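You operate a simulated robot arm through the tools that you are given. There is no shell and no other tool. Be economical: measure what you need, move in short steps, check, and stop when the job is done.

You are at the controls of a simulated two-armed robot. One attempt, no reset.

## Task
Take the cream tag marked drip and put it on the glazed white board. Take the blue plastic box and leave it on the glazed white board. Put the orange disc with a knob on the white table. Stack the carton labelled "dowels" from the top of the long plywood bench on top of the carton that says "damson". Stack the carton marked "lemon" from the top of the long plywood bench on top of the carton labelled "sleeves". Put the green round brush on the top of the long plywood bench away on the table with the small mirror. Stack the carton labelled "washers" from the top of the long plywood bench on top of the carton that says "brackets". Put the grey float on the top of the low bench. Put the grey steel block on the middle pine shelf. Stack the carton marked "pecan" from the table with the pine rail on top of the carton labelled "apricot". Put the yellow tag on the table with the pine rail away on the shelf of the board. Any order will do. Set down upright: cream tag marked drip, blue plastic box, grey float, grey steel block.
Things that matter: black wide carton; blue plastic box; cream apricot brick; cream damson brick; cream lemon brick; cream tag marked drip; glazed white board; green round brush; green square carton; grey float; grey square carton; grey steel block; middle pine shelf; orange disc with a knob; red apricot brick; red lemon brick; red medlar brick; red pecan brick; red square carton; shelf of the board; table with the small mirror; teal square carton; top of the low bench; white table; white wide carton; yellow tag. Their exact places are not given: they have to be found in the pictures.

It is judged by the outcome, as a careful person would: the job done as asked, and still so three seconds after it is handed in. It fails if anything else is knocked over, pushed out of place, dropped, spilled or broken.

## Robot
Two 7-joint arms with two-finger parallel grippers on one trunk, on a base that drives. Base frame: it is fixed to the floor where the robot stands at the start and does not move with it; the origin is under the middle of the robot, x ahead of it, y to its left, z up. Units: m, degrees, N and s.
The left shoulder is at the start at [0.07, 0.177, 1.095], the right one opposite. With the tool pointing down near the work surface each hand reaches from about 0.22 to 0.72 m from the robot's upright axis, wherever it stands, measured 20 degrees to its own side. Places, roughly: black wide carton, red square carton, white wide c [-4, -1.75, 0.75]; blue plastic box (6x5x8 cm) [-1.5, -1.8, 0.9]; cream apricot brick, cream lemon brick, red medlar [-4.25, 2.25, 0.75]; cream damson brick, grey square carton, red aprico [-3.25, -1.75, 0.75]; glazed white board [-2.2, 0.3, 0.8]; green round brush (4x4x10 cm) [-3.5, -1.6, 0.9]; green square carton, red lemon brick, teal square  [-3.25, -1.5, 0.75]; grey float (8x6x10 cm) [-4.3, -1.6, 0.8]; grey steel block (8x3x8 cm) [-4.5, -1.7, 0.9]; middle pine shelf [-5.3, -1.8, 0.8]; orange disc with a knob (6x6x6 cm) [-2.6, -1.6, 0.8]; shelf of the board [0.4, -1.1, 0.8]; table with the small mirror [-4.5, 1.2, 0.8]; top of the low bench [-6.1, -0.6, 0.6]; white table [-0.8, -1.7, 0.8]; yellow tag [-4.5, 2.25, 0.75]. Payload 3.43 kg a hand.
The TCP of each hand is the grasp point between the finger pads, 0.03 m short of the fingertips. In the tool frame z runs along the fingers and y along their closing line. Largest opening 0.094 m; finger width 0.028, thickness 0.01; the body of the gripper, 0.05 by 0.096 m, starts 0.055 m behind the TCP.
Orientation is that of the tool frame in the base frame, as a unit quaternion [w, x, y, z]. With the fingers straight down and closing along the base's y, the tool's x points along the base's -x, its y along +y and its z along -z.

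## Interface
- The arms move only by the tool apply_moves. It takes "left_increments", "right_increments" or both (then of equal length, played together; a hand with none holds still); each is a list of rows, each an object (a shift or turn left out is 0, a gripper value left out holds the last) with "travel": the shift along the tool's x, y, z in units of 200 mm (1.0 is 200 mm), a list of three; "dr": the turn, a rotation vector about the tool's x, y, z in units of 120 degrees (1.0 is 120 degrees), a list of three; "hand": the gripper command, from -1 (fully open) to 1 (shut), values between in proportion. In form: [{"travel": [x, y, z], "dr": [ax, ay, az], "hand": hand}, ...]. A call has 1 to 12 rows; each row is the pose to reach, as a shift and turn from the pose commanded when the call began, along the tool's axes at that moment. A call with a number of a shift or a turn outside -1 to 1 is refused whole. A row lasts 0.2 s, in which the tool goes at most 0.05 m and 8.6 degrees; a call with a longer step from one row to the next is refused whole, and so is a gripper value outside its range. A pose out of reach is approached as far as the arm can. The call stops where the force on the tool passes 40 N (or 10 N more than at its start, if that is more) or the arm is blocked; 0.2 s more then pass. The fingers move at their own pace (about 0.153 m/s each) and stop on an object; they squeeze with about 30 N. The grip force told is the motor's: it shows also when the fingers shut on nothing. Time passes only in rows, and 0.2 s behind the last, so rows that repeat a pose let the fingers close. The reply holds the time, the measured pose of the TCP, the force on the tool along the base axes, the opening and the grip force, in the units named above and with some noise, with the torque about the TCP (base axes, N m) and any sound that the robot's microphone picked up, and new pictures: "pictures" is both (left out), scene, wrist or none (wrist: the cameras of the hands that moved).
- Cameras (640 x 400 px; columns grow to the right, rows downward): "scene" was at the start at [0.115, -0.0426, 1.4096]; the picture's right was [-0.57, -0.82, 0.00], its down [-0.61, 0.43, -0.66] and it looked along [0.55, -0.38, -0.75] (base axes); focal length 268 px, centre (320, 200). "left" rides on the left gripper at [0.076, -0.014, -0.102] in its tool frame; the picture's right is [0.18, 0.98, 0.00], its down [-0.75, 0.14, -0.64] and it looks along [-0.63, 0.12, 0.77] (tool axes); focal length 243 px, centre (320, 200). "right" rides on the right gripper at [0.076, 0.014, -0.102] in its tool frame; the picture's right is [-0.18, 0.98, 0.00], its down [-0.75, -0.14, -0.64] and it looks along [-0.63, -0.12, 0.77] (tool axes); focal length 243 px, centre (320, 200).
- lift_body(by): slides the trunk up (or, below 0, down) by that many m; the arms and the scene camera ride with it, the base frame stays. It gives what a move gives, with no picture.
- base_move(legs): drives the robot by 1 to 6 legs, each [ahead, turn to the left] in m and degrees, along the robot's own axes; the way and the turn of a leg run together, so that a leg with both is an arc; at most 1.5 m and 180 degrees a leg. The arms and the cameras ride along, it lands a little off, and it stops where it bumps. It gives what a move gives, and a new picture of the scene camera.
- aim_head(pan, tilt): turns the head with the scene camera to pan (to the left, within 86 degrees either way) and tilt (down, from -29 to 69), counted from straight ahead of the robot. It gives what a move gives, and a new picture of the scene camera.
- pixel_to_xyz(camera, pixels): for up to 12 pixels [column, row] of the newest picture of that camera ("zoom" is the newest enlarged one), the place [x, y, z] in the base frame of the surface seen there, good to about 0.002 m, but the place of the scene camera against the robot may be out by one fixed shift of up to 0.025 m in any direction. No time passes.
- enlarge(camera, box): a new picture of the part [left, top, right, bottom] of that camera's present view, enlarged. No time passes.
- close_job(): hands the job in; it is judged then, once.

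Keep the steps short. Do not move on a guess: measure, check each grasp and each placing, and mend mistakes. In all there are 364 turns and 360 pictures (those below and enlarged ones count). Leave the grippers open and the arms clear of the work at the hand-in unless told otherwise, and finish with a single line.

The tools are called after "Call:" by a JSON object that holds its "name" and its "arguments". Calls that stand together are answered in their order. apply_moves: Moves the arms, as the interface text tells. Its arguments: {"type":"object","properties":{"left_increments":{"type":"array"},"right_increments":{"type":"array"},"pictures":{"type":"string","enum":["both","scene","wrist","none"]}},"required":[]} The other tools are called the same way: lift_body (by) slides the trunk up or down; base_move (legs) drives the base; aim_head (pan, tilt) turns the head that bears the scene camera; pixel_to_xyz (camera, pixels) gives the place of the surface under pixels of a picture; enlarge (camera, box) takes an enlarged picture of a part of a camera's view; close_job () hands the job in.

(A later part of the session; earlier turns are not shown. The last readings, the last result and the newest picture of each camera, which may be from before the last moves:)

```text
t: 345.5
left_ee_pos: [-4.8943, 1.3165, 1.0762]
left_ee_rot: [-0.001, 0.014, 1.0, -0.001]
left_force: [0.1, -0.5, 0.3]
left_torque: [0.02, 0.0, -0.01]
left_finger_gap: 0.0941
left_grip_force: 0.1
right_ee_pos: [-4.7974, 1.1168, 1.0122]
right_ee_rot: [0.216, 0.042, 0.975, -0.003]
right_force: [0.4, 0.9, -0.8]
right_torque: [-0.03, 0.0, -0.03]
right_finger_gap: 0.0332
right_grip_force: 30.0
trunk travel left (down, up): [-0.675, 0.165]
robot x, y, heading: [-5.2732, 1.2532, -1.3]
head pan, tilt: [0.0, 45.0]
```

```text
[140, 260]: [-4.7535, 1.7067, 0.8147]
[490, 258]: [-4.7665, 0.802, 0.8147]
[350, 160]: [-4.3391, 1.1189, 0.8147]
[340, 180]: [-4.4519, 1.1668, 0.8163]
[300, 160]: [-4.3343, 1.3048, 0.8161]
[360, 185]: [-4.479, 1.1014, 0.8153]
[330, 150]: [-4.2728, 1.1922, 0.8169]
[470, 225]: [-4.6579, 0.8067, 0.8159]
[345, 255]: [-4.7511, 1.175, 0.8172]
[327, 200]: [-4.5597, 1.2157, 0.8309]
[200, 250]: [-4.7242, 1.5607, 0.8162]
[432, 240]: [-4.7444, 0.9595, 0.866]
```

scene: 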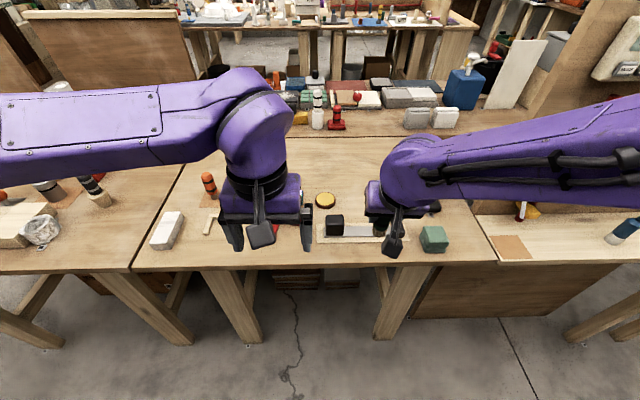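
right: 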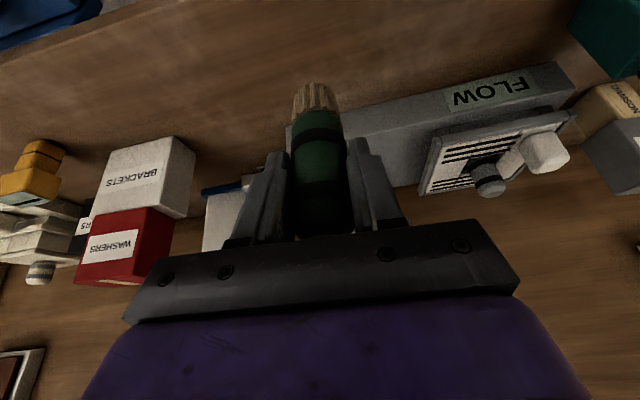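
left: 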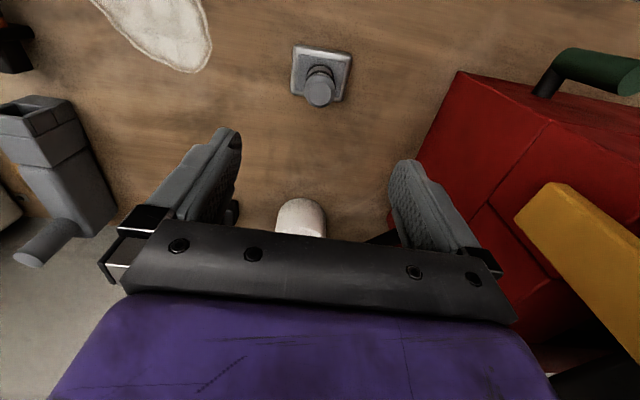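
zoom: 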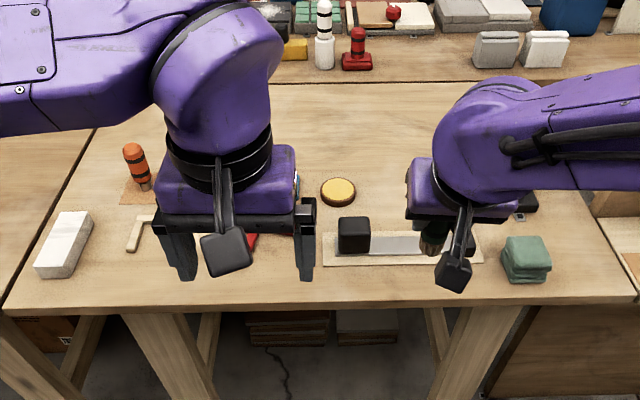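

A free spot on the table: about (-4.53,1.09). I drive 0.15 m closer.

Call:
{"name": "base_move", "arguments": {"legs": [[0.15, 0]]}}

Call:
{"name": "apply_moves", "arguments": {"right_increments": [{"travel": [-0.1, 0, 0.05], "hand": 1}], "pictures": "wrist"}}

```text
t: 346.9
left_ee_pos: [-4.7426, 1.3131, 1.0771]
left_ee_rot: [0.0, 0.015, 1.0, -0.002]
left_force: [0.2, -0.4, -0.2]
left_torque: [0.02, 0.01, -0.03]
left_finger_gap: 0.094
left_grip_force: 0.0
right_ee_pos: [-4.6466, 1.1137, 1.0129]
right_ee_rot: [0.216, 0.042, 0.975, -0.002]
right_force: [-0.1, -0.1, -0.1]
right_torque: [0.03, 0.01, -0.01]
right_finger_gap: 0.0333
right_grip_force: 29.8
trunk travel left (down, up): [-0.675, 0.165]
robot x, y, heading: [-5.1176, 1.2497, -1.3]
head pan, tilt: [0.0, 45.0]
```

scene: 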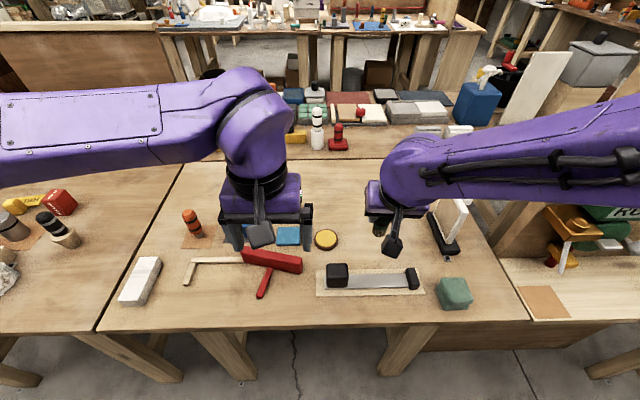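

```text
t: 347.3
left_ee_pos: [-4.7417, 1.3133, 1.0762]
left_ee_rot: [0.0, 0.014, 1.0, -0.001]
left_force: [-0.1, -0.4, 0.2]
left_torque: [0.0, -0.03, -0.02]
left_finger_gap: 0.094
left_grip_force: 0.0
right_ee_pos: [-4.6243, 1.1115, 1.0116]
right_ee_rot: [0.216, 0.042, 0.976, -0.003]
right_force: [-0.3, 0.7, -0.5]
right_torque: [0.0, -0.01, -0.04]
right_finger_gap: 0.0333
right_grip_force: 30.0
trunk travel left (down, up): [-0.675, 0.165]
robot x, y, heading: [-5.1222, 1.249, -1.6]
head pan, tilt: [0.0, 45.0]
```

right: 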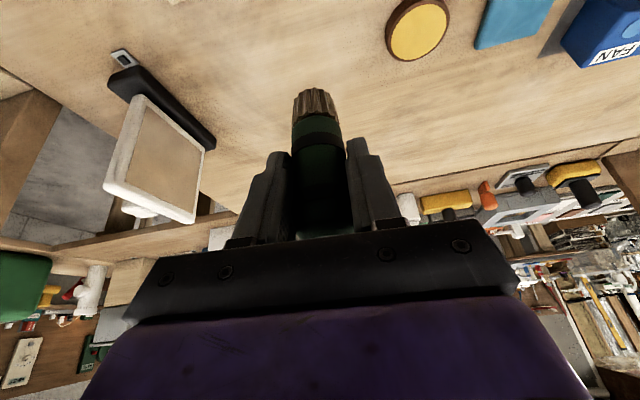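

The area between the mirror and the yellow disc is clear. I lower the brush there.

Call:
{"name": "apply_moves", "arguments": {"right_increments": [{"travel": [-0.03, 0, 0.2], "hand": 1}, {"travel": [-0.05, 0, 0.4], "hand": 1}, {"travel": [-0.05, 0, 0.6], "hand": 1}, {"travel": [-0.05, 0, 0.73], "hand": 1}], "pictures": "both"}}

```text
t: 348.3
left_ee_pos: [-4.74, 1.3119, 1.075]
left_ee_rot: [-0.001, 0.014, 1.0, -0.001]
left_force: [0.7, 0.2, -0.1]
left_torque: [-0.02, 0.01, -0.02]
left_finger_gap: 0.0941
left_grip_force: 0.0
right_ee_pos: [-4.5507, 1.1058, 0.8832]
right_ee_rot: [0.216, 0.043, 0.975, -0.003]
right_force: [0.5, 0.2, -0.1]
right_torque: [-0.03, 0.03, 0.02]
right_finger_gap: 0.0332
right_grip_force: 30.5
trunk travel left (down, up): [-0.675, 0.165]
robot x, y, heading: [-5.1199, 1.25, -1.2]
head pan, tilt: [0.0, 45.0]
```

scene: 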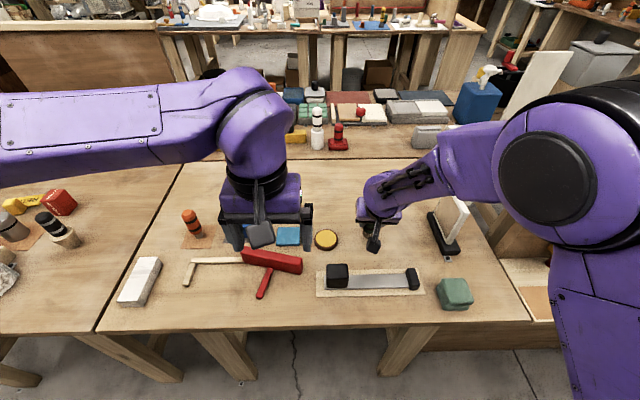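
right: 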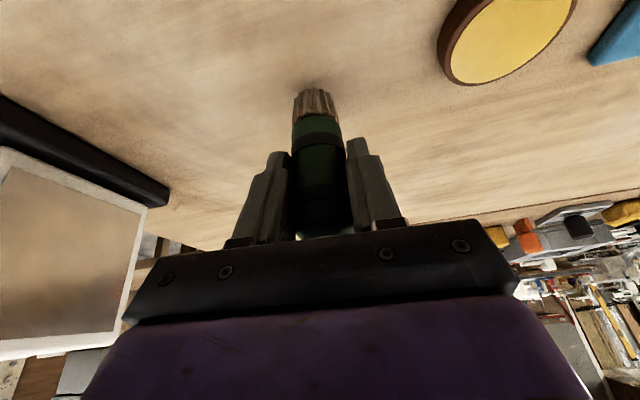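

Call:
{"name": "apply_moves", "arguments": {"right_increments": [{"travel": [0.012, 0, 0.027], "hand": 1}, {"travel": [0.02, 0, 0.045], "hand": 1}, {"travel": [0.027, 0, 0.06], "hand": 1}], "pictures": "none"}}

```text
t: 349.1
left_ee_pos: [-4.7422, 1.3123, 1.0754]
left_ee_rot: [0.0, 0.014, 1.0, -0.001]
left_force: [1.1, 0.3, -0.1]
left_torque: [-0.03, -0.02, 0.0]
left_finger_gap: 0.0942
left_grip_force: 0.0
right_ee_pos: [-4.5516, 1.1058, 0.8711]
right_ee_rot: [0.216, 0.042, 0.975, -0.003]
right_force: [0.3, -0.2, -0.6]
right_torque: [-0.01, 0.0, 0.04]
right_finger_gap: 0.0331
right_grip_force: 30.1
trunk travel left (down, up): [-0.675, 0.165]
robot x, y, heading: [-5.1232, 1.2489, -1.3]
head pan, tilt: [0.0, 45.0]
```

Call:
{"name": "apply_moves", "arguments": {"right_increments": [{"travel": [0.006, 0, 0.014], "hand": 1}, {"travel": [0.012, 0, 0.027], "hand": 1}, {"travel": [0.017, 0, 0.036], "hand": 1}], "pictures": "wrist"}}

```text
t: 349.9
left_ee_pos: [-4.745, 1.3124, 1.0778]
left_ee_rot: [0.002, 0.014, 1.0, -0.001]
left_force: [-0.2, -0.2, -0.8]
left_torque: [-0.02, 0.0, 0.0]
left_finger_gap: 0.0937
left_grip_force: 0.1
right_ee_pos: [-4.5538, 1.1071, 0.8694]
right_ee_rot: [0.223, 0.043, 0.974, -0.003]
right_force: [3.7, -3.4, 39.7]
right_torque: [-0.24, -0.26, 0.01]
right_finger_gap: 0.0333
right_grip_force: 30.3
trunk travel left (down, up): [-0.675, 0.165]
robot x, y, heading: [-5.1233, 1.2498, -1.6]
head pan, tilt: [0.0, 45.0]
```

right: 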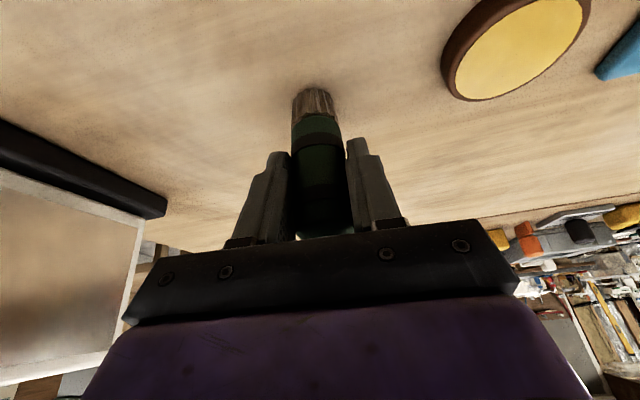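

Firm contact. I ease up 3 mm, open partly, and withdraw along the tool.

Call:
{"name": "apply_moves", "arguments": {"right_increments": [{"travel": [-0.006, 0, -0.014], "hand": 1}, {"travel": [-0.006, 0, -0.014], "hand": 0}, {"travel": [-0.006, 0, -0.014], "hand": -0.2}, {"travel": [-0.006, 0, -0.15], "hand": -0.2}, {"travel": [-0.006, 0, -0.35], "hand": -0.2}, {"travel": [-0.006, 0, -0.55], "hand": -0.2}, {"travel": [-0.006, 0, -0.75], "hand": -0.5}], "pictures": "both"}}

```text
t: 351.5
left_ee_pos: [-4.7438, 1.313, 1.0774]
left_ee_rot: [0.001, 0.014, 1.0, 0.0]
left_force: [-0.7, -0.4, 0.7]
left_torque: [0.01, 0.0, -0.03]
left_finger_gap: 0.0943
left_grip_force: 0.0
right_ee_pos: [-4.6159, 1.1112, 1.0008]
right_ee_rot: [0.217, 0.042, 0.975, -0.003]
right_force: [-0.4, -0.4, 1.3]
right_torque: [-0.02, -0.01, -0.03]
right_finger_gap: 0.0703
right_grip_force: 0.2
trunk travel left (down, up): [-0.675, 0.165]
robot x, y, heading: [-5.1239, 1.2485, -1.3]
head pan, tilt: [0.0, 45.0]
```

scene: 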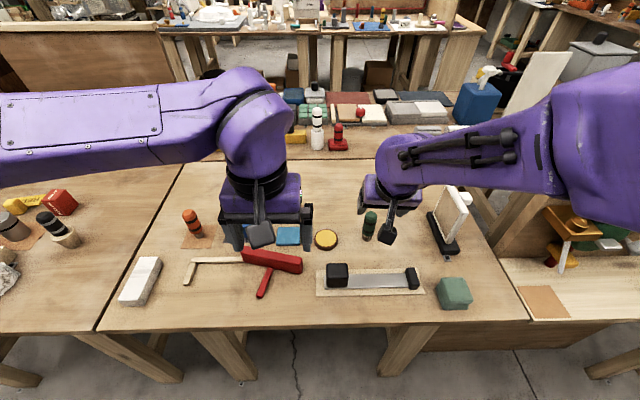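
right: 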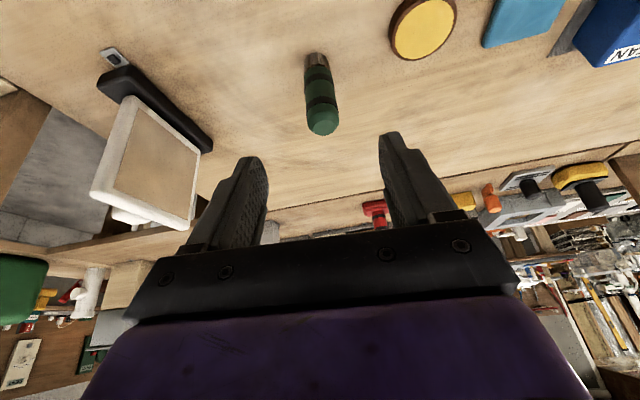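

Brush is in place. I level and retract the right hand, then move north to the next table.

Call:
{"name": "apply_moves", "arguments": {"right_increments": [{"travel": [0.2, 0, -0.1], "dr": [0, 0.05, 0], "hand": -1}, {"travel": [0.4, 0, -0.15], "dr": [0, 0.1, 0]}, {"travel": [0.6, 0, -0.2], "dr": [0, 0.15, 0]}, {"travel": [0.8, -0.1, -0.2], "dr": [0, 0.208, 0]}], "pictures": "none"}}

Call:
{"name": "base_move", "arguments": {"legs": [[-0.15, 0], [0, 90], [0.95, 0], [0, -89]]}}

Call:
{"name": "enlarge", "arguments": {"camera": "scene", "box": [60, 120, 340, 320]}}

Call:
{"name": "enlarge", "arguments": {"camera": "scene", "box": [280, 80, 560, 280]}}

```text
t: 352.5
left_ee_pos: [-4.7426, 1.3113, 1.0763]
left_ee_rot: [0.0, 0.013, 1.0, 0.0]
left_force: [-0.9, 0.3, -0.4]
left_torque: [0.05, 0.01, 0.0]
left_finger_gap: 0.0938
left_grip_force: 0.2
right_ee_pos: [-4.7776, 1.1036, 0.9685]
right_ee_rot: [0.0, 0.042, 0.999, 0.007]
right_force: [-0.5, -0.2, 0.9]
right_torque: [0.0, -0.03, 0.0]
right_finger_gap: 0.0939
right_grip_force: 0.1
trunk travel left (down, up): [-0.675, 0.165]
robot x, y, heading: [-5.1215, 1.2511, -1.5]
head pan, tilt: [0.0, 45.0]
```

```text
t: 366.0
left_ee_pos: [-4.84, 2.2419, 1.0768]
left_ee_rot: [0.0, 0.031, 1.0, -0.001]
left_force: [-0.8, 1.0, 0.1]
left_torque: [0.0, -0.01, 0.0]
left_finger_gap: 0.0937
left_grip_force: 0.0
right_ee_pos: [-4.8836, 2.0337, 0.9665]
right_ee_rot: [0.0, 0.059, 0.998, 0.005]
right_force: [-0.4, -0.1, 0.6]
right_torque: [0.02, 0.01, -0.03]
right_finger_gap: 0.0938
right_grip_force: 0.1
trunk travel left (down, up): [-0.675, 0.165]
robot x, y, heading: [-5.2234, 2.1921, -3.0]
head pan, tilt: [0.0, 45.0]
```

scene: 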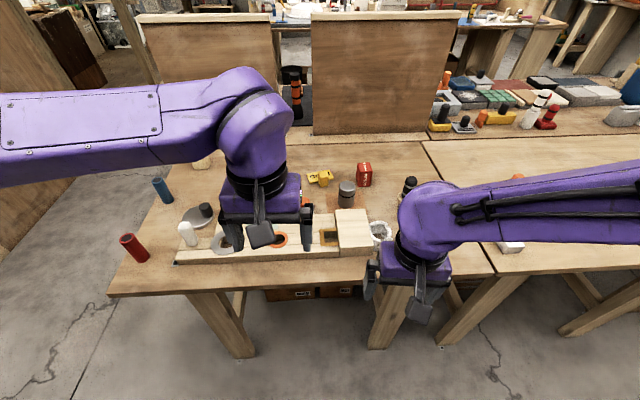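

```text
2.00 times, centred on (200, 220) of scene
```

zoom: 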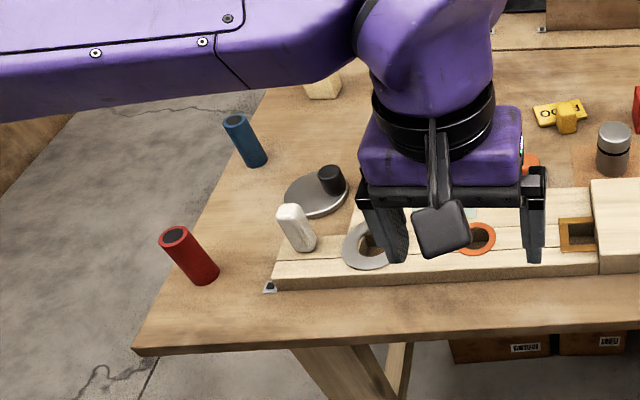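

```text
2.00 times, centred on (420, 180) of scene
```

zoom: 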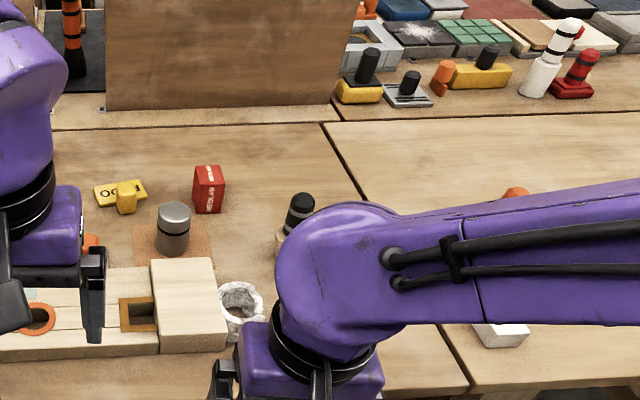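

Call:
{"name": "pixel_to_xyz", "arguments": {"camera": "scene", "pixels": [[320, 175], [325, 182], [312, 178], [365, 165], [365, 180], [203, 162], [345, 190], [350, 215], [290, 190], [240, 215]]}}

Call:
{"name": "apply_moves", "arguments": {"left_increments": [{"travel": [0.1, 0.15, -0.1]}, {"travel": [0.2, 0.3, -0.2]}, {"travel": [0.3, 0.45, -0.3]}, {"travel": [0.35, 0.6, -0.45]}, {"travel": [0.35, 0.7, -0.65]}, {"travel": [0.35, 0.8, -0.85]}], "pictures": "scene"}}

```text
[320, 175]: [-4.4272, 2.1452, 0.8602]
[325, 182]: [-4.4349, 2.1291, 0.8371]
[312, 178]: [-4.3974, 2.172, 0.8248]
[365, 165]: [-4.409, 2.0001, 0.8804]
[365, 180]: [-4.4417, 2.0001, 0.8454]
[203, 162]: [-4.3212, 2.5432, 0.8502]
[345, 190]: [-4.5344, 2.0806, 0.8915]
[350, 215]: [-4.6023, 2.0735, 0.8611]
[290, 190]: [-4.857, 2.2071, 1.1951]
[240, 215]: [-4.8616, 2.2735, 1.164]
```

```text
t: 367.4
left_ee_pos: [-4.9056, 2.3829, 1.2032]
left_ee_rot: [-0.001, 0.031, 1.0, -0.001]
left_force: [-1.5, 0.1, 0.1]
left_torque: [0.0, 0.04, 0.01]
left_finger_gap: 0.0939
left_grip_force: 0.1
left hand out of reach, approached as far as the arm can: row 5, 6
right_ee_pos: [-4.8834, 2.0344, 0.9666]
right_ee_rot: [0.0, 0.059, 0.998, 0.006]
right_force: [0.1, 0.5, -0.4]
right_torque: [0.01, 0.0, 0.03]
right_finger_gap: 0.094
right_grip_force: 0.0
trunk travel left (down, up): [-0.675, 0.165]
robot x, y, heading: [-5.2209, 2.1874, -3.4]
head pan, tilt: [0.0, 45.0]
```

scene: 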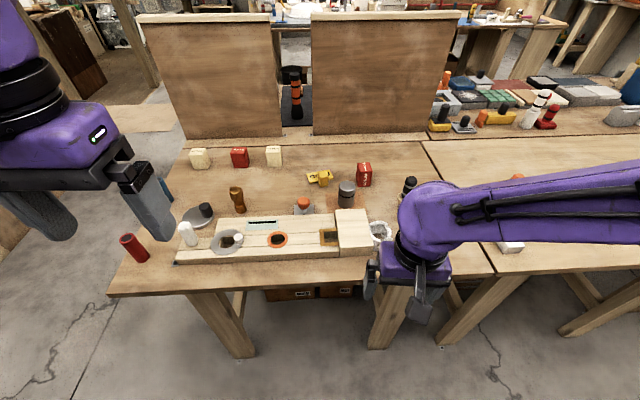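

Call:
{"name": "enlarge", "arguments": {"camera": "scene", "box": [180, 130, 400, 260]}}

Call:
{"name": "pixel_to_xyz", "arguments": {"camera": "scene", "pixels": [[198, 153], [240, 152], [274, 150], [365, 166], [200, 163], [240, 162], [274, 160], [260, 180]]}}

```text
2.91 times, centred on (290, 195) of scene
```

zoom: 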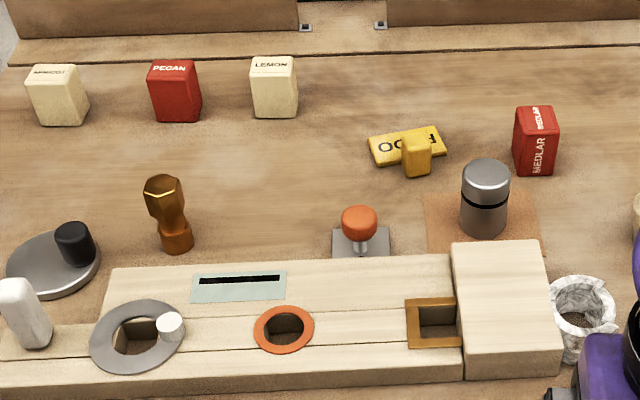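

```text
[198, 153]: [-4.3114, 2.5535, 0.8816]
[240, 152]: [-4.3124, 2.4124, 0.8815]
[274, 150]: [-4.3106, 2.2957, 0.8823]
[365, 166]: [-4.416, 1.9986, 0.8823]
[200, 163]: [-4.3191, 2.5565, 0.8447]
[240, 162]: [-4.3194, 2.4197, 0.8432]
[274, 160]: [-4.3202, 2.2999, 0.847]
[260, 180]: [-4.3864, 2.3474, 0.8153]
```

Pecan (red) is at (-4.30,2.415), apricot (cream) at (-4.30,2.555). They are best reached from the table's north side. I tidy the arms and drive around.

Call:
{"name": "apply_moves", "arguments": {"left_increments": [{"travel": [0, 0, 0.2]}, {"travel": [0, 0, 0.4]}, {"travel": [0, -0.1, 0.6]}], "right_increments": [{"travel": [0.1, 0, -0.2]}, {"travel": [0.1, 0, -0.35]}, {"travel": [0.1, 0, -0.45]}], "pictures": "none"}}

Call:
{"name": "base_move", "arguments": {"legs": [[0, 92], [0.95, 0]]}}

Call:
{"name": "base_move", "arguments": {"legs": [[0, -90]]}}

```text
t: 368.2
left_ee_pos: [-4.9066, 2.3625, 1.0816]
left_ee_rot: [0.0, 0.031, 1.0, -0.001]
left_force: [0.0, 0.0, -0.2]
left_torque: [0.01, 0.0, 0.03]
left_finger_gap: 0.0939
left_grip_force: 0.0
right_ee_pos: [-4.9, 2.034, 1.0569]
right_ee_rot: [0.001, 0.06, 0.998, 0.007]
right_force: [-0.2, -0.1, -0.1]
right_torque: [0.0, -0.01, 0.04]
right_finger_gap: 0.0941
right_grip_force: 0.0
trunk travel left (down, up): [-0.675, 0.165]
robot x, y, heading: [-5.2239, 2.1895, -3.6]
head pan, tilt: [0.0, 45.0]
```

```text
t: 377.2
left_ee_pos: [-5.3741, 3.471, 1.082]
left_ee_rot: [0.001, -0.694, 0.72, 0.0]
left_force: [0.1, -0.2, -0.2]
left_torque: [0.01, -0.01, -0.02]
left_finger_gap: 0.0939
left_grip_force: 0.1
right_ee_pos: [-5.0471, 3.4866, 1.057]
right_ee_rot: [-0.005, -0.675, 0.738, 0.004]
right_force: [-0.4, 0.7, -0.9]
right_torque: [-0.02, -0.01, 0.02]
right_finger_gap: 0.0941
right_grip_force: 0.1
trunk travel left (down, up): [-0.675, 0.165]
robot x, y, heading: [-5.1918, 3.1617, 88.3]
head pan, tilt: [0.0, 45.0]
```

scene: 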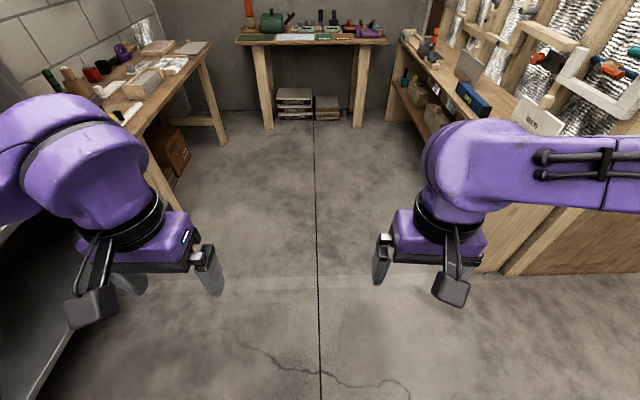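

```text
t: 381.3
left_ee_pos: [-4.8941, 3.3565, 1.083]
left_ee_rot: [0.0, -0.006, 1.0, -0.001]
left_force: [-0.6, -0.2, -0.4]
left_torque: [0.03, -0.02, 0.01]
left_finger_gap: 0.0943
left_grip_force: 0.0
right_ee_pos: [-4.8633, 3.0301, 1.0571]
right_ee_rot: [0.0, 0.022, 1.0, 0.006]
right_force: [-0.1, 0.3, 0.0]
right_torque: [-0.01, 0.01, 0.01]
right_finger_gap: 0.094
right_grip_force: 0.1
trunk travel left (down, up): [-0.675, 0.165]
robot x, y, heading: [-5.1963, 3.1587, 0.9]
head pan, tilt: [0.0, 45.0]
```

scene: 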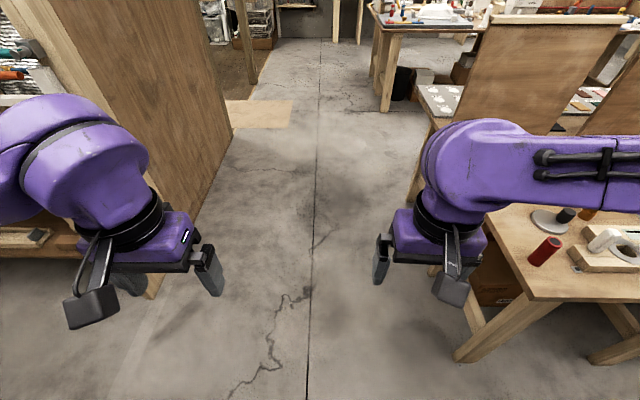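

Call:
{"name": "pixel_to_xyz", "arguments": {"camera": "scene", "pixels": [[200, 180], [150, 290], [60, 255], [320, 250], [475, 345], [540, 285], [430, 180], [230, 120], [410, 190], [500, 215]]}}

```text
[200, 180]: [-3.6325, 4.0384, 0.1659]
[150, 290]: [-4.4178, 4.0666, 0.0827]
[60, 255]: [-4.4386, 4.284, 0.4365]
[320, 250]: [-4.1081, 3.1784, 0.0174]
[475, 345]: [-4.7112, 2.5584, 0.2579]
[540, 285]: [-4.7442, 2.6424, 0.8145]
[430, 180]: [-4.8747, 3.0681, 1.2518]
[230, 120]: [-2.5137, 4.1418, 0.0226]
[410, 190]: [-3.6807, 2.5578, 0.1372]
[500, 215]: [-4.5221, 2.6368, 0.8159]
```

Call:
{"name": "base_move", "arguments": {"legs": [[1.03, 0], [0, -91], [0.17, 0]]}}

Call:
{"name": "apply_moves", "arguments": {"right_increments": [{"travel": [-0.2, 0, 0]}], "pictures": "wrist"}}

```text
t: 391.6
left_ee_pos: [-3.9825, 2.7108, 1.0824]
left_ee_rot: [-0.001, 0.71, 0.704, 0.0]
left_force: [-0.3, 0.2, 0.8]
left_torque: [0.02, 0.0, -0.01]
left_finger_gap: 0.0942
left_grip_force: 0.1
right_ee_pos: [-4.31, 2.688, 1.0576]
right_ee_rot: [0.005, 0.729, 0.684, 0.005]
right_force: [-0.7, -0.8, -0.8]
right_torque: [-0.02, -0.05, 0.0]
right_finger_gap: 0.0938
right_grip_force: 0.0
trunk travel left (down, up): [-0.675, 0.165]
robot x, y, heading: [-4.1719, 3.0169, -90.3]
head pan, tilt: [0.0, 45.0]
```

scene: 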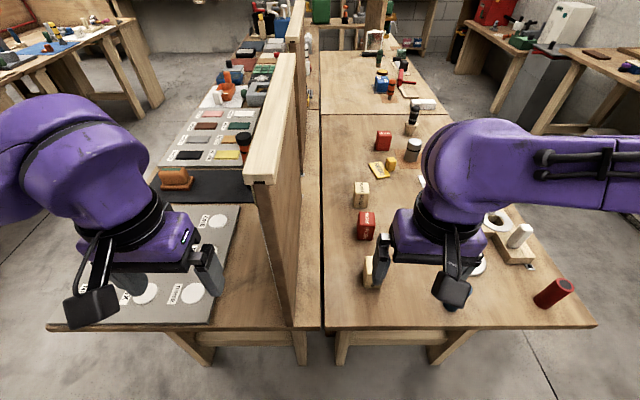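

```text
t: 391.9
left_ee_pos: [-3.9821, 2.709, 1.0816]
left_ee_rot: [-0.002, 0.71, 0.704, -0.002]
left_force: [0.3, -0.3, 0.7]
left_torque: [0.01, 0.0, 0.01]
left_finger_gap: 0.0937
left_grip_force: 0.0
right_ee_pos: [-4.3114, 2.6446, 1.0582]
right_ee_rot: [0.003, 0.73, 0.684, 0.004]
right_force: [-0.6, -0.7, -0.3]
right_torque: [0.01, 0.0, 0.01]
right_finger_gap: 0.0939
right_grip_force: 0.1
trunk travel left (down, up): [-0.675, 0.165]
robot x, y, heading: [-4.1706, 3.0165, -90.1]
head pan, tilt: [0.0, 45.0]
```

right: 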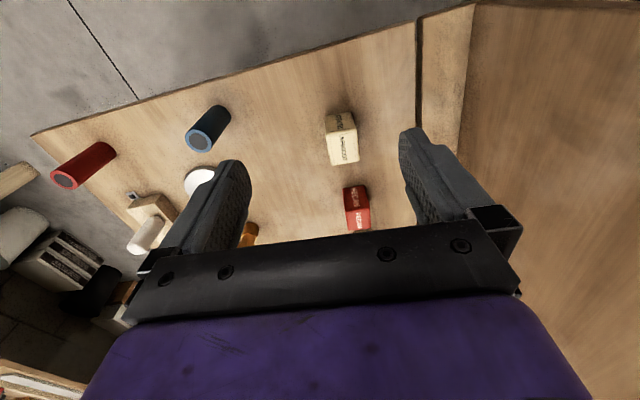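

Call:
{"name": "enlarge", "arguments": {"camera": "right", "box": [300, 90, 420, 240]}}

Call:
{"name": "pixel_to_xyz", "arguments": {"camera": "scene", "pixels": [[272, 182], [262, 130], [285, 250], [300, 120], [302, 300], [366, 215], [372, 260]]}}

```text
2.67 times, centred on (360, 165) of right
```

zoom: 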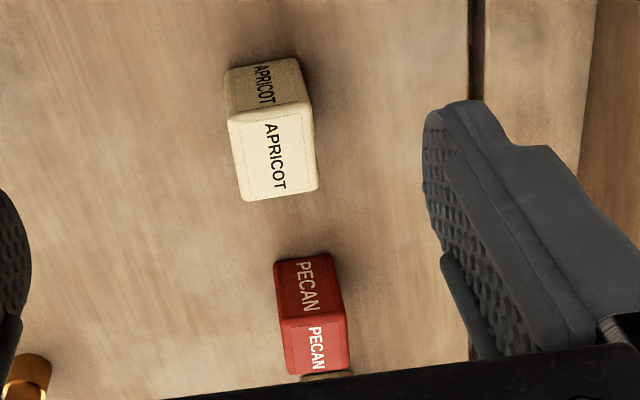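

```text
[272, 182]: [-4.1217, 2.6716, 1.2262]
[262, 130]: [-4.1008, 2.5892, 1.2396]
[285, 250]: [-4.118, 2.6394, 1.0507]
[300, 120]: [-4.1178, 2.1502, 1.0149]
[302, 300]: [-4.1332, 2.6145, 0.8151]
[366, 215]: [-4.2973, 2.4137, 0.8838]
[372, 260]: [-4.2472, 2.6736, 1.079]
```

Call:
{"name": "pixel_to_xyz", "arguments": {"camera": "zoom", "pixels": [[230, 115], [308, 100], [245, 195], [315, 185], [270, 150], [235, 75], [285, 325], [342, 310], [293, 370], [345, 362], [310, 350], [280, 265]]}}

```text
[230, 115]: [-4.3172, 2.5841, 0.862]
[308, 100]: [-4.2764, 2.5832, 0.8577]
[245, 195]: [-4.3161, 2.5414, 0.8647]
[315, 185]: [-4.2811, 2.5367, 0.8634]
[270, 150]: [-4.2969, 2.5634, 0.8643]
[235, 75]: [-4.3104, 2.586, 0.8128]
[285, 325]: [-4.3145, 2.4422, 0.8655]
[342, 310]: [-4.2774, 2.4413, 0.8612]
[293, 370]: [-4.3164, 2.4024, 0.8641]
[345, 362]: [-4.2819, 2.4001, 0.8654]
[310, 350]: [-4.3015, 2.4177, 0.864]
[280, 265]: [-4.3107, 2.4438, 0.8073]
```

Apricot centre (-4.298,2.562), pecan centre (-4.298,2.421), tops 0.8645. Right hand goes over the pecan.

Call:
{"name": "apply_moves", "arguments": {"right_increments": [{"travel": [-0.2, 0.03, 0]}, {"travel": [-0.4, 0.06, 0.05]}, {"travel": [-0.6, 0.09, 0.1]}, {"travel": [-0.8, 0.12, 0.2]}, {"travel": [-1.0, 0.138, 0.3]}], "pictures": "none"}}

Call:
{"name": "apply_moves", "arguments": {"right_increments": [{"travel": [-0.11, 0, 0.1]}, {"travel": [-0.11, 0, 0.3]}, {"travel": [-0.11, 0, 0.5]}, {"travel": [-0.11, 0, 0.7]}], "pictures": "both"}}

```text
t: 393.1
left_ee_pos: [-3.9838, 2.7094, 1.0806]
left_ee_rot: [-0.002, 0.71, 0.704, 0.0]
left_force: [0.3, -0.5, 0.2]
left_torque: [0.03, 0.01, 0.0]
left_finger_gap: 0.0939
left_grip_force: 0.0
right_ee_pos: [-4.2964, 2.4422, 0.9957]
right_ee_rot: [0.003, 0.729, 0.684, 0.004]
right_force: [0.2, -0.8, -0.2]
right_torque: [0.02, -0.01, 0.02]
right_finger_gap: 0.0941
right_grip_force: 0.1
trunk travel left (down, up): [-0.675, 0.165]
robot x, y, heading: [-4.175, 3.0162, -90.2]
head pan, tilt: [0.0, 45.0]
```

```text
t: 394.1
left_ee_pos: [-3.9827, 2.7077, 1.0824]
left_ee_rot: [-0.001, 0.71, 0.704, 0.0]
left_force: [-0.8, -0.7, 0.5]
left_torque: [0.05, 0.0, -0.04]
left_finger_gap: 0.0942
left_grip_force: 0.1
right_ee_pos: [-4.2981, 2.4209, 0.8574]
right_ee_rot: [0.004, 0.729, 0.685, 0.004]
right_force: [-0.5, -0.7, -0.2]
right_torque: [0.0, -0.01, -0.03]
right_finger_gap: 0.0939
right_grip_force: 0.0
trunk travel left (down, up): [-0.675, 0.165]
robot x, y, heading: [-4.174, 3.0145, -90.2]
head pan, tilt: [0.0, 45.0]
```

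scene: 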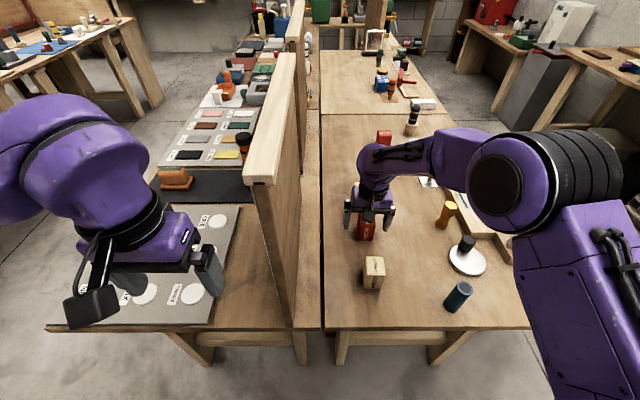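
right: 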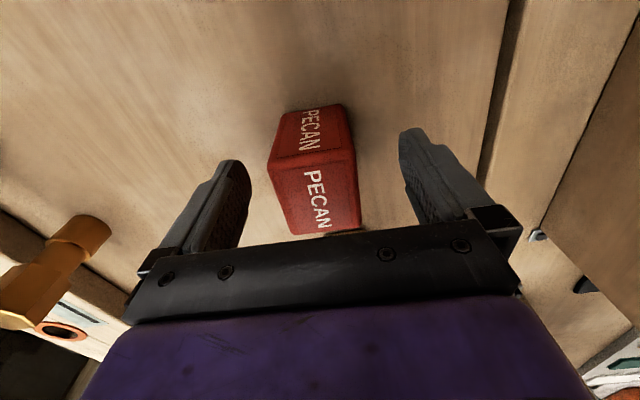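

Centred. I lower 12 mm, close, and lift.

Call:
{"name": "apply_moves", "arguments": {"right_increments": [{"travel": [0, 0, 0.06], "dr": [0, 0, -0.02]}, {"travel": [0, 0, 0.06], "dr": [0, 0, -0.02], "hand": 1}, {"travel": [0, 0, 0.06], "dr": [0, 0, -0.02], "hand": 1}, {"travel": [0, 0, 0.06], "dr": [0, 0, -0.02], "hand": 1}, {"travel": [0, 0, -0.15], "dr": [0, 0, -0.02], "hand": 1}, {"travel": [0, 0, -0.35], "dr": [0, 0, -0.02], "hand": 1}, {"travel": [0, 0, -0.5], "dr": [0, 0, -0.02], "hand": 1}], "pictures": "wrist"}}

```text
t: 395.8
left_ee_pos: [-3.9827, 2.7103, 1.0813]
left_ee_rot: [0.0, 0.711, 0.703, -0.001]
left_force: [-1.1, -0.1, 0.2]
left_torque: [0.01, 0.0, 0.0]
left_finger_gap: 0.0942
left_grip_force: 0.1
right_ee_pos: [-4.3014, 2.424, 0.9581]
right_ee_rot: [0.004, 0.715, 0.699, 0.005]
right_force: [0.2, 0.6, -3.2]
right_torque: [0.01, -0.02, -0.03]
right_finger_gap: 0.0461
right_grip_force: 29.9
trunk travel left (down, up): [-0.675, 0.165]
robot x, y, heading: [-4.1696, 3.017, -90.4]
head pan, tilt: [0.0, 45.0]
```

right: 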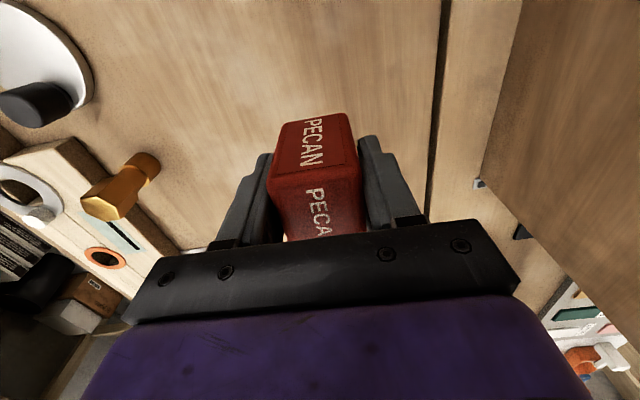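

Call:
{"name": "apply_moves", "arguments": {"right_increments": [{"travel": [0.2, 0, 0], "hand": 1}, {"travel": [0.4, 0, 0], "hand": 1}, {"travel": [0.6, 0.01, 0], "hand": 1}, {"travel": [0.69, 0.01, 0], "hand": 1}, {"travel": [0.69, 0.01, 0.13], "hand": 1}, {"travel": [0.69, 0.01, 0.2], "hand": 1}], "pictures": "both"}}

Call:
{"name": "enlarge", "arguments": {"camera": "scene", "box": [310, 180, 440, 310]}}

```text
t: 397.1
left_ee_pos: [-3.9828, 2.7104, 1.0824]
left_ee_rot: [-0.001, 0.71, 0.704, -0.001]
left_force: [-0.6, -0.5, 0.3]
left_torque: [0.0, 0.0, 0.01]
left_finger_gap: 0.094
left_grip_force: 0.1
right_ee_pos: [-4.2946, 2.5602, 0.9165]
right_ee_rot: [0.006, 0.715, 0.699, 0.004]
right_force: [0.2, 0.5, -2.0]
right_torque: [-0.01, 0.0, -0.01]
right_finger_gap: 0.0461
right_grip_force: 30.8
trunk travel left (down, up): [-0.675, 0.165]
robot x, y, heading: [-4.1714, 3.0159, -90.1]
head pan, tilt: [0.0, 45.0]
```

scene: 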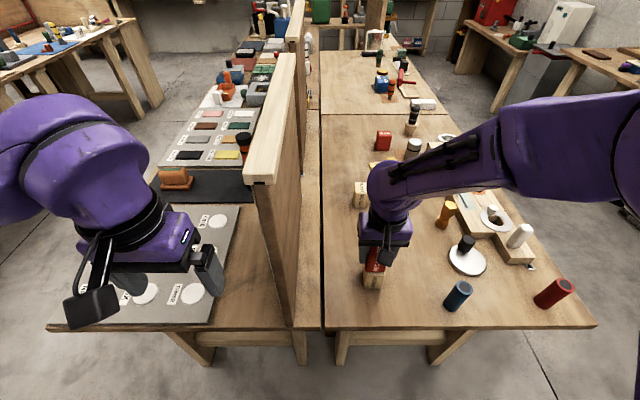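
right: 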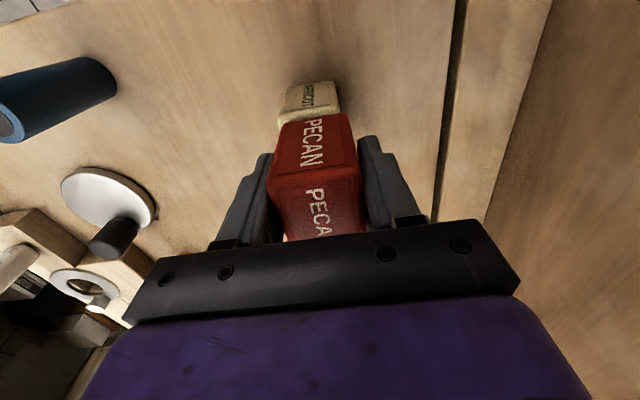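

```text
3.08 times, centred on (375, 245) of scene
```

zoom: 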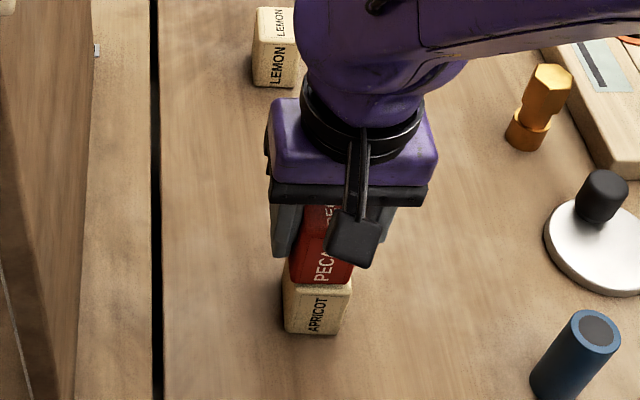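

Call:
{"name": "pixel_to_xyz", "arguments": {"camera": "zoom", "pixels": [[310, 270], [310, 315], [293, 270], [350, 272], [288, 310], [346, 310]]}}

Call:
{"name": "apply_moves", "arguments": {"right_increments": [{"travel": [0, -0.01, 0.015], "hand": 1}, {"travel": [0, -0.01, 0.03], "hand": 1}, {"travel": [0, -0.01, 0.04], "hand": 1}], "pictures": "none"}}

```text
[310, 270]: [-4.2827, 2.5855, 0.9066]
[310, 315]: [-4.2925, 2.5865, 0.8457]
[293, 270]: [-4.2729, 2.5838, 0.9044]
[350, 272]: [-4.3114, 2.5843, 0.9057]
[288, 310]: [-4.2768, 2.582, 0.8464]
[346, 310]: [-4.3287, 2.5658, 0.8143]
```

```text
t: 397.9
left_ee_pos: [-3.982, 2.7117, 1.0845]
left_ee_rot: [0.0, 0.71, 0.704, -0.001]
left_force: [-0.2, -0.4, -1.0]
left_torque: [0.01, -0.03, 0.0]
left_finger_gap: 0.094
left_grip_force: 0.1
right_ee_pos: [-4.296, 2.5616, 0.9116]
right_ee_rot: [0.007, 0.715, 0.699, 0.002]
right_force: [-2.8, -2.2, 17.2]
right_torque: [0.14, 0.52, 0.04]
right_finger_gap: 0.046
right_grip_force: 30.5
trunk travel left (down, up): [-0.675, 0.165]
robot x, y, heading: [-4.172, 3.0191, -90.1]
head pan, tilt: [0.0, 45.0]
```

Aligned and in contact. I open and rise.

Call:
{"name": "apply_moves", "arguments": {"right_increments": [{"travel": [0, 0, -0.005], "hand": -0.5}, {"travel": [0, 0, -0.005], "hand": -0.5}, {"travel": [0, 0, -0.15], "hand": -0.5}, {"travel": [0, 0, -0.35], "hand": -0.5}, {"travel": [0, 0, -0.55], "hand": -0.5}, {"travel": [0.15, 0, -0.7], "hand": -0.5}, {"travel": [0.35, 0, -0.8], "hand": -1}], "pictures": "scene"}}

Call:
{"name": "enlarge", "arguments": {"camera": "scene", "box": [310, 140, 440, 310]}}

```text
t: 399.6
left_ee_pos: [-3.9872, 2.7104, 1.0834]
left_ee_rot: [0.0, 0.71, 0.705, 0.001]
left_force: [-0.7, 0.3, -0.4]
left_torque: [-0.04, -0.02, 0.01]
left_finger_gap: 0.0943
left_grip_force: 0.0
right_ee_pos: [-4.2987, 2.6332, 1.0691]
right_ee_rot: [0.005, 0.716, 0.699, 0.004]
right_force: [0.1, 0.3, 0.5]
right_torque: [0.0, -0.01, 0.0]
right_finger_gap: 0.0937
right_grip_force: 0.0
trunk travel left (down, up): [-0.675, 0.165]
robot x, y, heading: [-4.1713, 3.0176, -89.9]
head pan, tilt: [0.0, 45.0]
```

scene: 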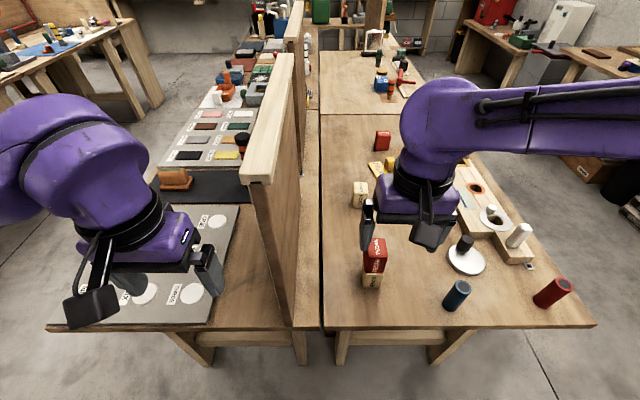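

```text
2.35 times, centred on (375, 225) of scene
```

zoom: 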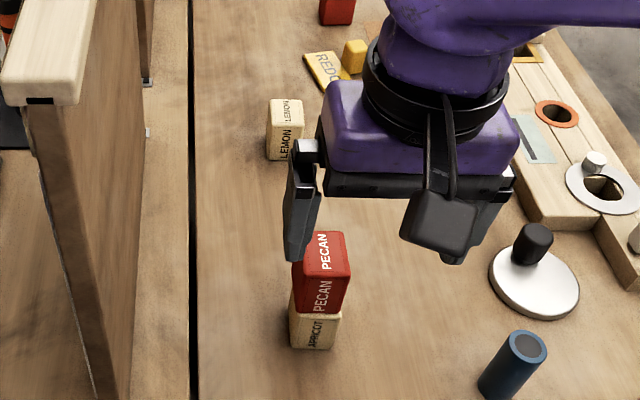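

Pecan stands on the apricot. Now the yellow tag: I drive around to the west side of this table.

Call:
{"name": "base_move", "arguments": {"legs": [[-0.33, 0], [0, -90], [0.95, 0], [0, 90], [1.0, 0], [0, 89]]}}

Call:
{"name": "enlarge", "arguments": {"camera": "scene", "box": [200, 100, 480, 290]}}

```text
t: 422.6
left_ee_pos: [-4.8664, 2.5545, 1.0832]
left_ee_rot: [0.0, 0.036, 0.999, 0.0]
left_force: [0.2, -0.5, -0.1]
left_torque: [-0.01, -0.01, -0.04]
left_finger_gap: 0.0939
left_grip_force: 0.1
right_ee_pos: [-4.8081, 2.2384, 1.069]
right_ee_rot: [0.001, 0.043, 0.999, 0.005]
right_force: [-0.1, -0.6, -0.3]
right_torque: [0.0, 0.0, 0.01]
right_finger_gap: 0.0941
right_grip_force: 0.0
trunk travel left (down, up): [-0.675, 0.165]
robot x, y, heading: [-5.1802, 2.3853, -4.1]
head pan, tilt: [0.0, 45.0]
```

scene: 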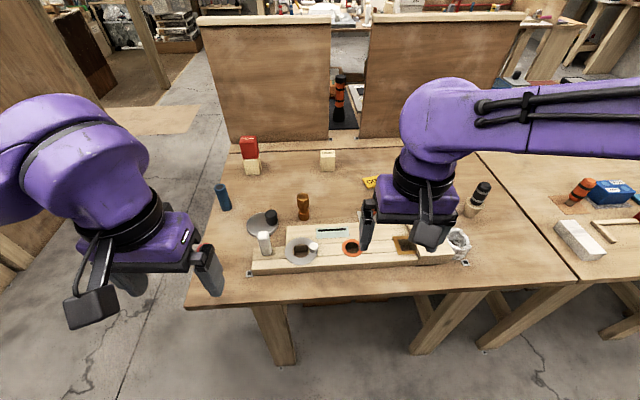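

```text
2.11 times, centred on (340, 195) of scene
```

zoom: 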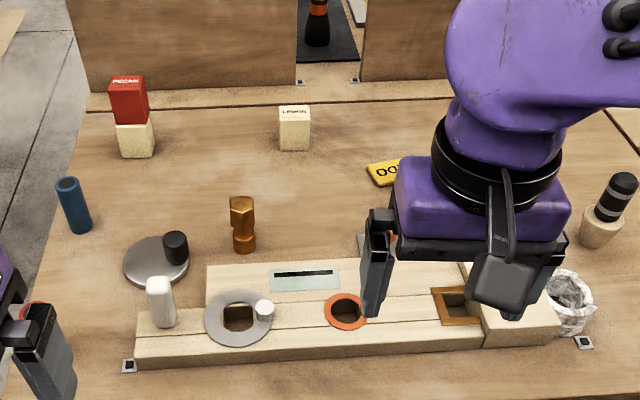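

Call:
{"name": "base_move", "arguments": {"legs": [[0.13, 0]]}}

Call:
{"name": "apply_moves", "arguments": {"right_increments": [{"travel": [-0.2, -0.06, 0.05]}, {"travel": [-0.4, -0.12, 0.1]}, {"travel": [-0.6, -0.18, 0.15]}, {"travel": [-0.8, -0.24, 0.2]}, {"travel": [-1.0, -0.3, 0.25]}], "pictures": "both"}}

Call:
{"name": "enlarge", "arguments": {"camera": "right", "box": [240, 90, 460, 240]}}

```text
t: 423.9
left_ee_pos: [-4.7382, 2.5471, 1.0821]
left_ee_rot: [-0.001, 0.037, 0.999, -0.001]
left_force: [-1.4, -0.3, -0.6]
left_torque: [0.0, 0.02, 0.03]
left_finger_gap: 0.0939
left_grip_force: 0.0
right_ee_pos: [-4.6806, 2.23, 1.0688]
right_ee_rot: [0.001, 0.043, 0.999, 0.007]
right_force: [0.6, 1.3, -1.4]
right_torque: [0.0, 0.01, -0.01]
right_finger_gap: 0.094
right_grip_force: 0.2
trunk travel left (down, up): [-0.675, 0.165]
robot x, y, heading: [-5.0536, 2.3796, -3.8]
head pan, tilt: [0.0, 45.0]
```

scene: 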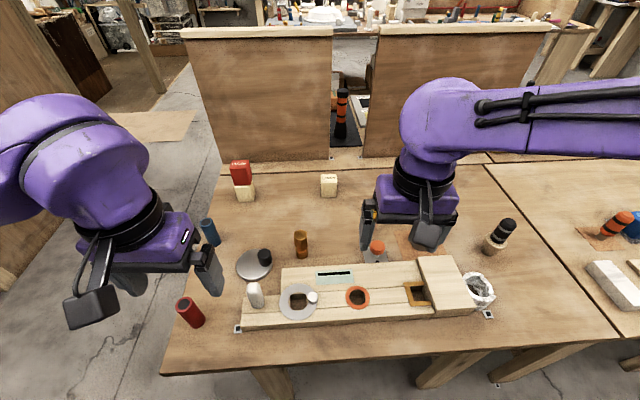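

```text
t: 425.1
left_ee_pos: [-4.7347, 2.5458, 1.0816]
left_ee_rot: [-0.001, 0.036, 0.999, 0.0]
left_force: [-0.1, -0.7, -0.1]
left_torque: [0.01, 0.03, -0.01]
left_finger_gap: 0.0939
left_grip_force: 0.0
right_ee_pos: [-4.4795, 2.1529, 1.016]
right_ee_rot: [0.0, 0.043, 0.999, 0.007]
right_force: [0.3, -0.6, -0.1]
right_torque: [0.01, 0.0, -0.03]
right_finger_gap: 0.0939
right_grip_force: 0.1
trunk travel left (down, up): [-0.675, 0.165]
robot x, y, heading: [-5.0518, 2.3783, -3.9]
head pan, tilt: [0.0, 45.0]
```

scene: 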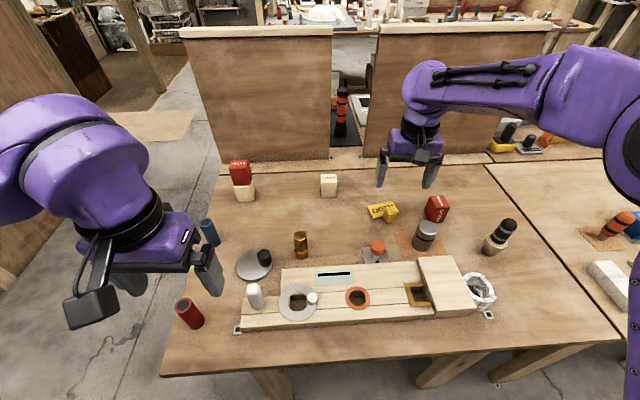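
right: 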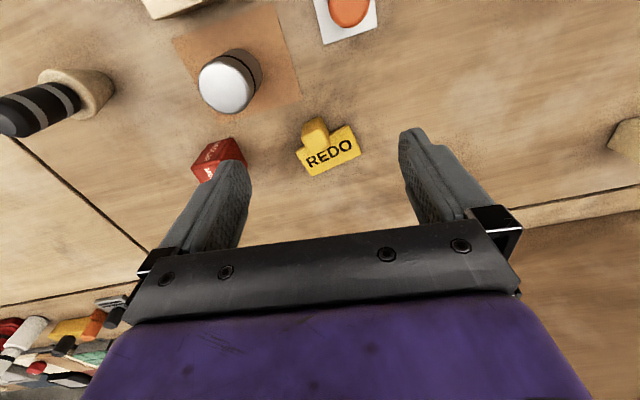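

```text
2.67 times, centred on (350, 165) of right
```

zoom: 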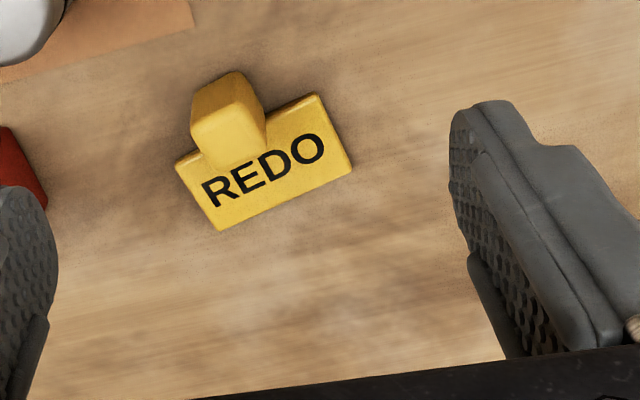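

Call:
{"name": "pixel_to_xyz", "arguments": {"camera": "zoom", "pixels": [[225, 130], [195, 120], [255, 115], [212, 158], [262, 145], [235, 80], [215, 222], [345, 165], [315, 98], [180, 165], [290, 170], [330, 250]]}}

```text
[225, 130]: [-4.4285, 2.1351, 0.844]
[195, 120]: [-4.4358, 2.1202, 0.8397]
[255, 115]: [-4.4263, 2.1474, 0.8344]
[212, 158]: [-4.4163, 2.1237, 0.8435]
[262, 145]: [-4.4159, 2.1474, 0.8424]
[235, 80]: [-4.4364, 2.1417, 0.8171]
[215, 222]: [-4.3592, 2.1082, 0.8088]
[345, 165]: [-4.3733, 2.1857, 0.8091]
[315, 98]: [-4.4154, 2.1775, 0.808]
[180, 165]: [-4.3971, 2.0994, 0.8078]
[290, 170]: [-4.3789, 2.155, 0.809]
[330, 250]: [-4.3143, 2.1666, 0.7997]
```

Tag REDO lies flat with a knob centred at (-4.427,2.135), top 0.844. I lower and grip the knob.

Call:
{"name": "apply_moves", "arguments": {"right_increments": [{"travel": [-0.15, -0.05, 0.15], "dr": [0, 0, -0.04]}, {"travel": [-0.269, -0.067, 0.3], "dr": [0, 0, -0.08]}, {"travel": [-0.269, -0.067, 0.5], "dr": [0, 0, -0.1]}, {"travel": [-0.269, -0.067, 0.7], "dr": [0, 0, -0.1]}, {"travel": [-0.269, -0.067, 0.855], "dr": [0, 0, -0.1]}], "pictures": "wrist"}}

```text
t: 426.3
left_ee_pos: [-4.7366, 2.5476, 1.0838]
left_ee_rot: [0.0, 0.036, 0.999, -0.001]
left_force: [-0.1, 0.3, -0.1]
left_torque: [0.0, 0.0, 0.0]
left_finger_gap: 0.0938
left_grip_force: 0.1
right_ee_pos: [-4.4297, 2.1367, 0.846]
right_ee_rot: [0.002, -0.062, 0.998, 0.006]
right_force: [-0.2, 0.7, -0.8]
right_torque: [-0.01, -0.03, -0.04]
right_finger_gap: 0.0939
right_grip_force: 0.1
trunk travel left (down, up): [-0.675, 0.165]
robot x, y, heading: [-5.0522, 2.3776, -3.5]
head pan, tilt: [0.0, 45.0]
```

right: 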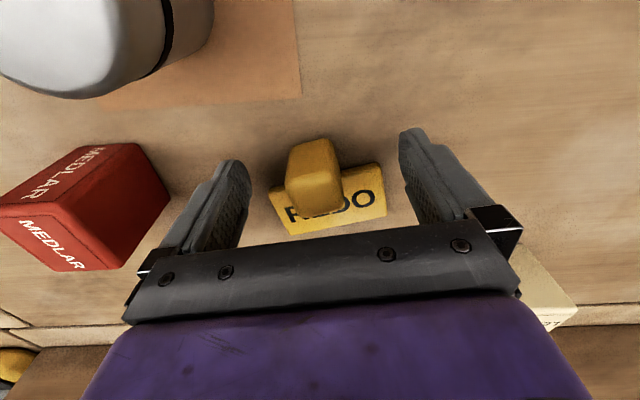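

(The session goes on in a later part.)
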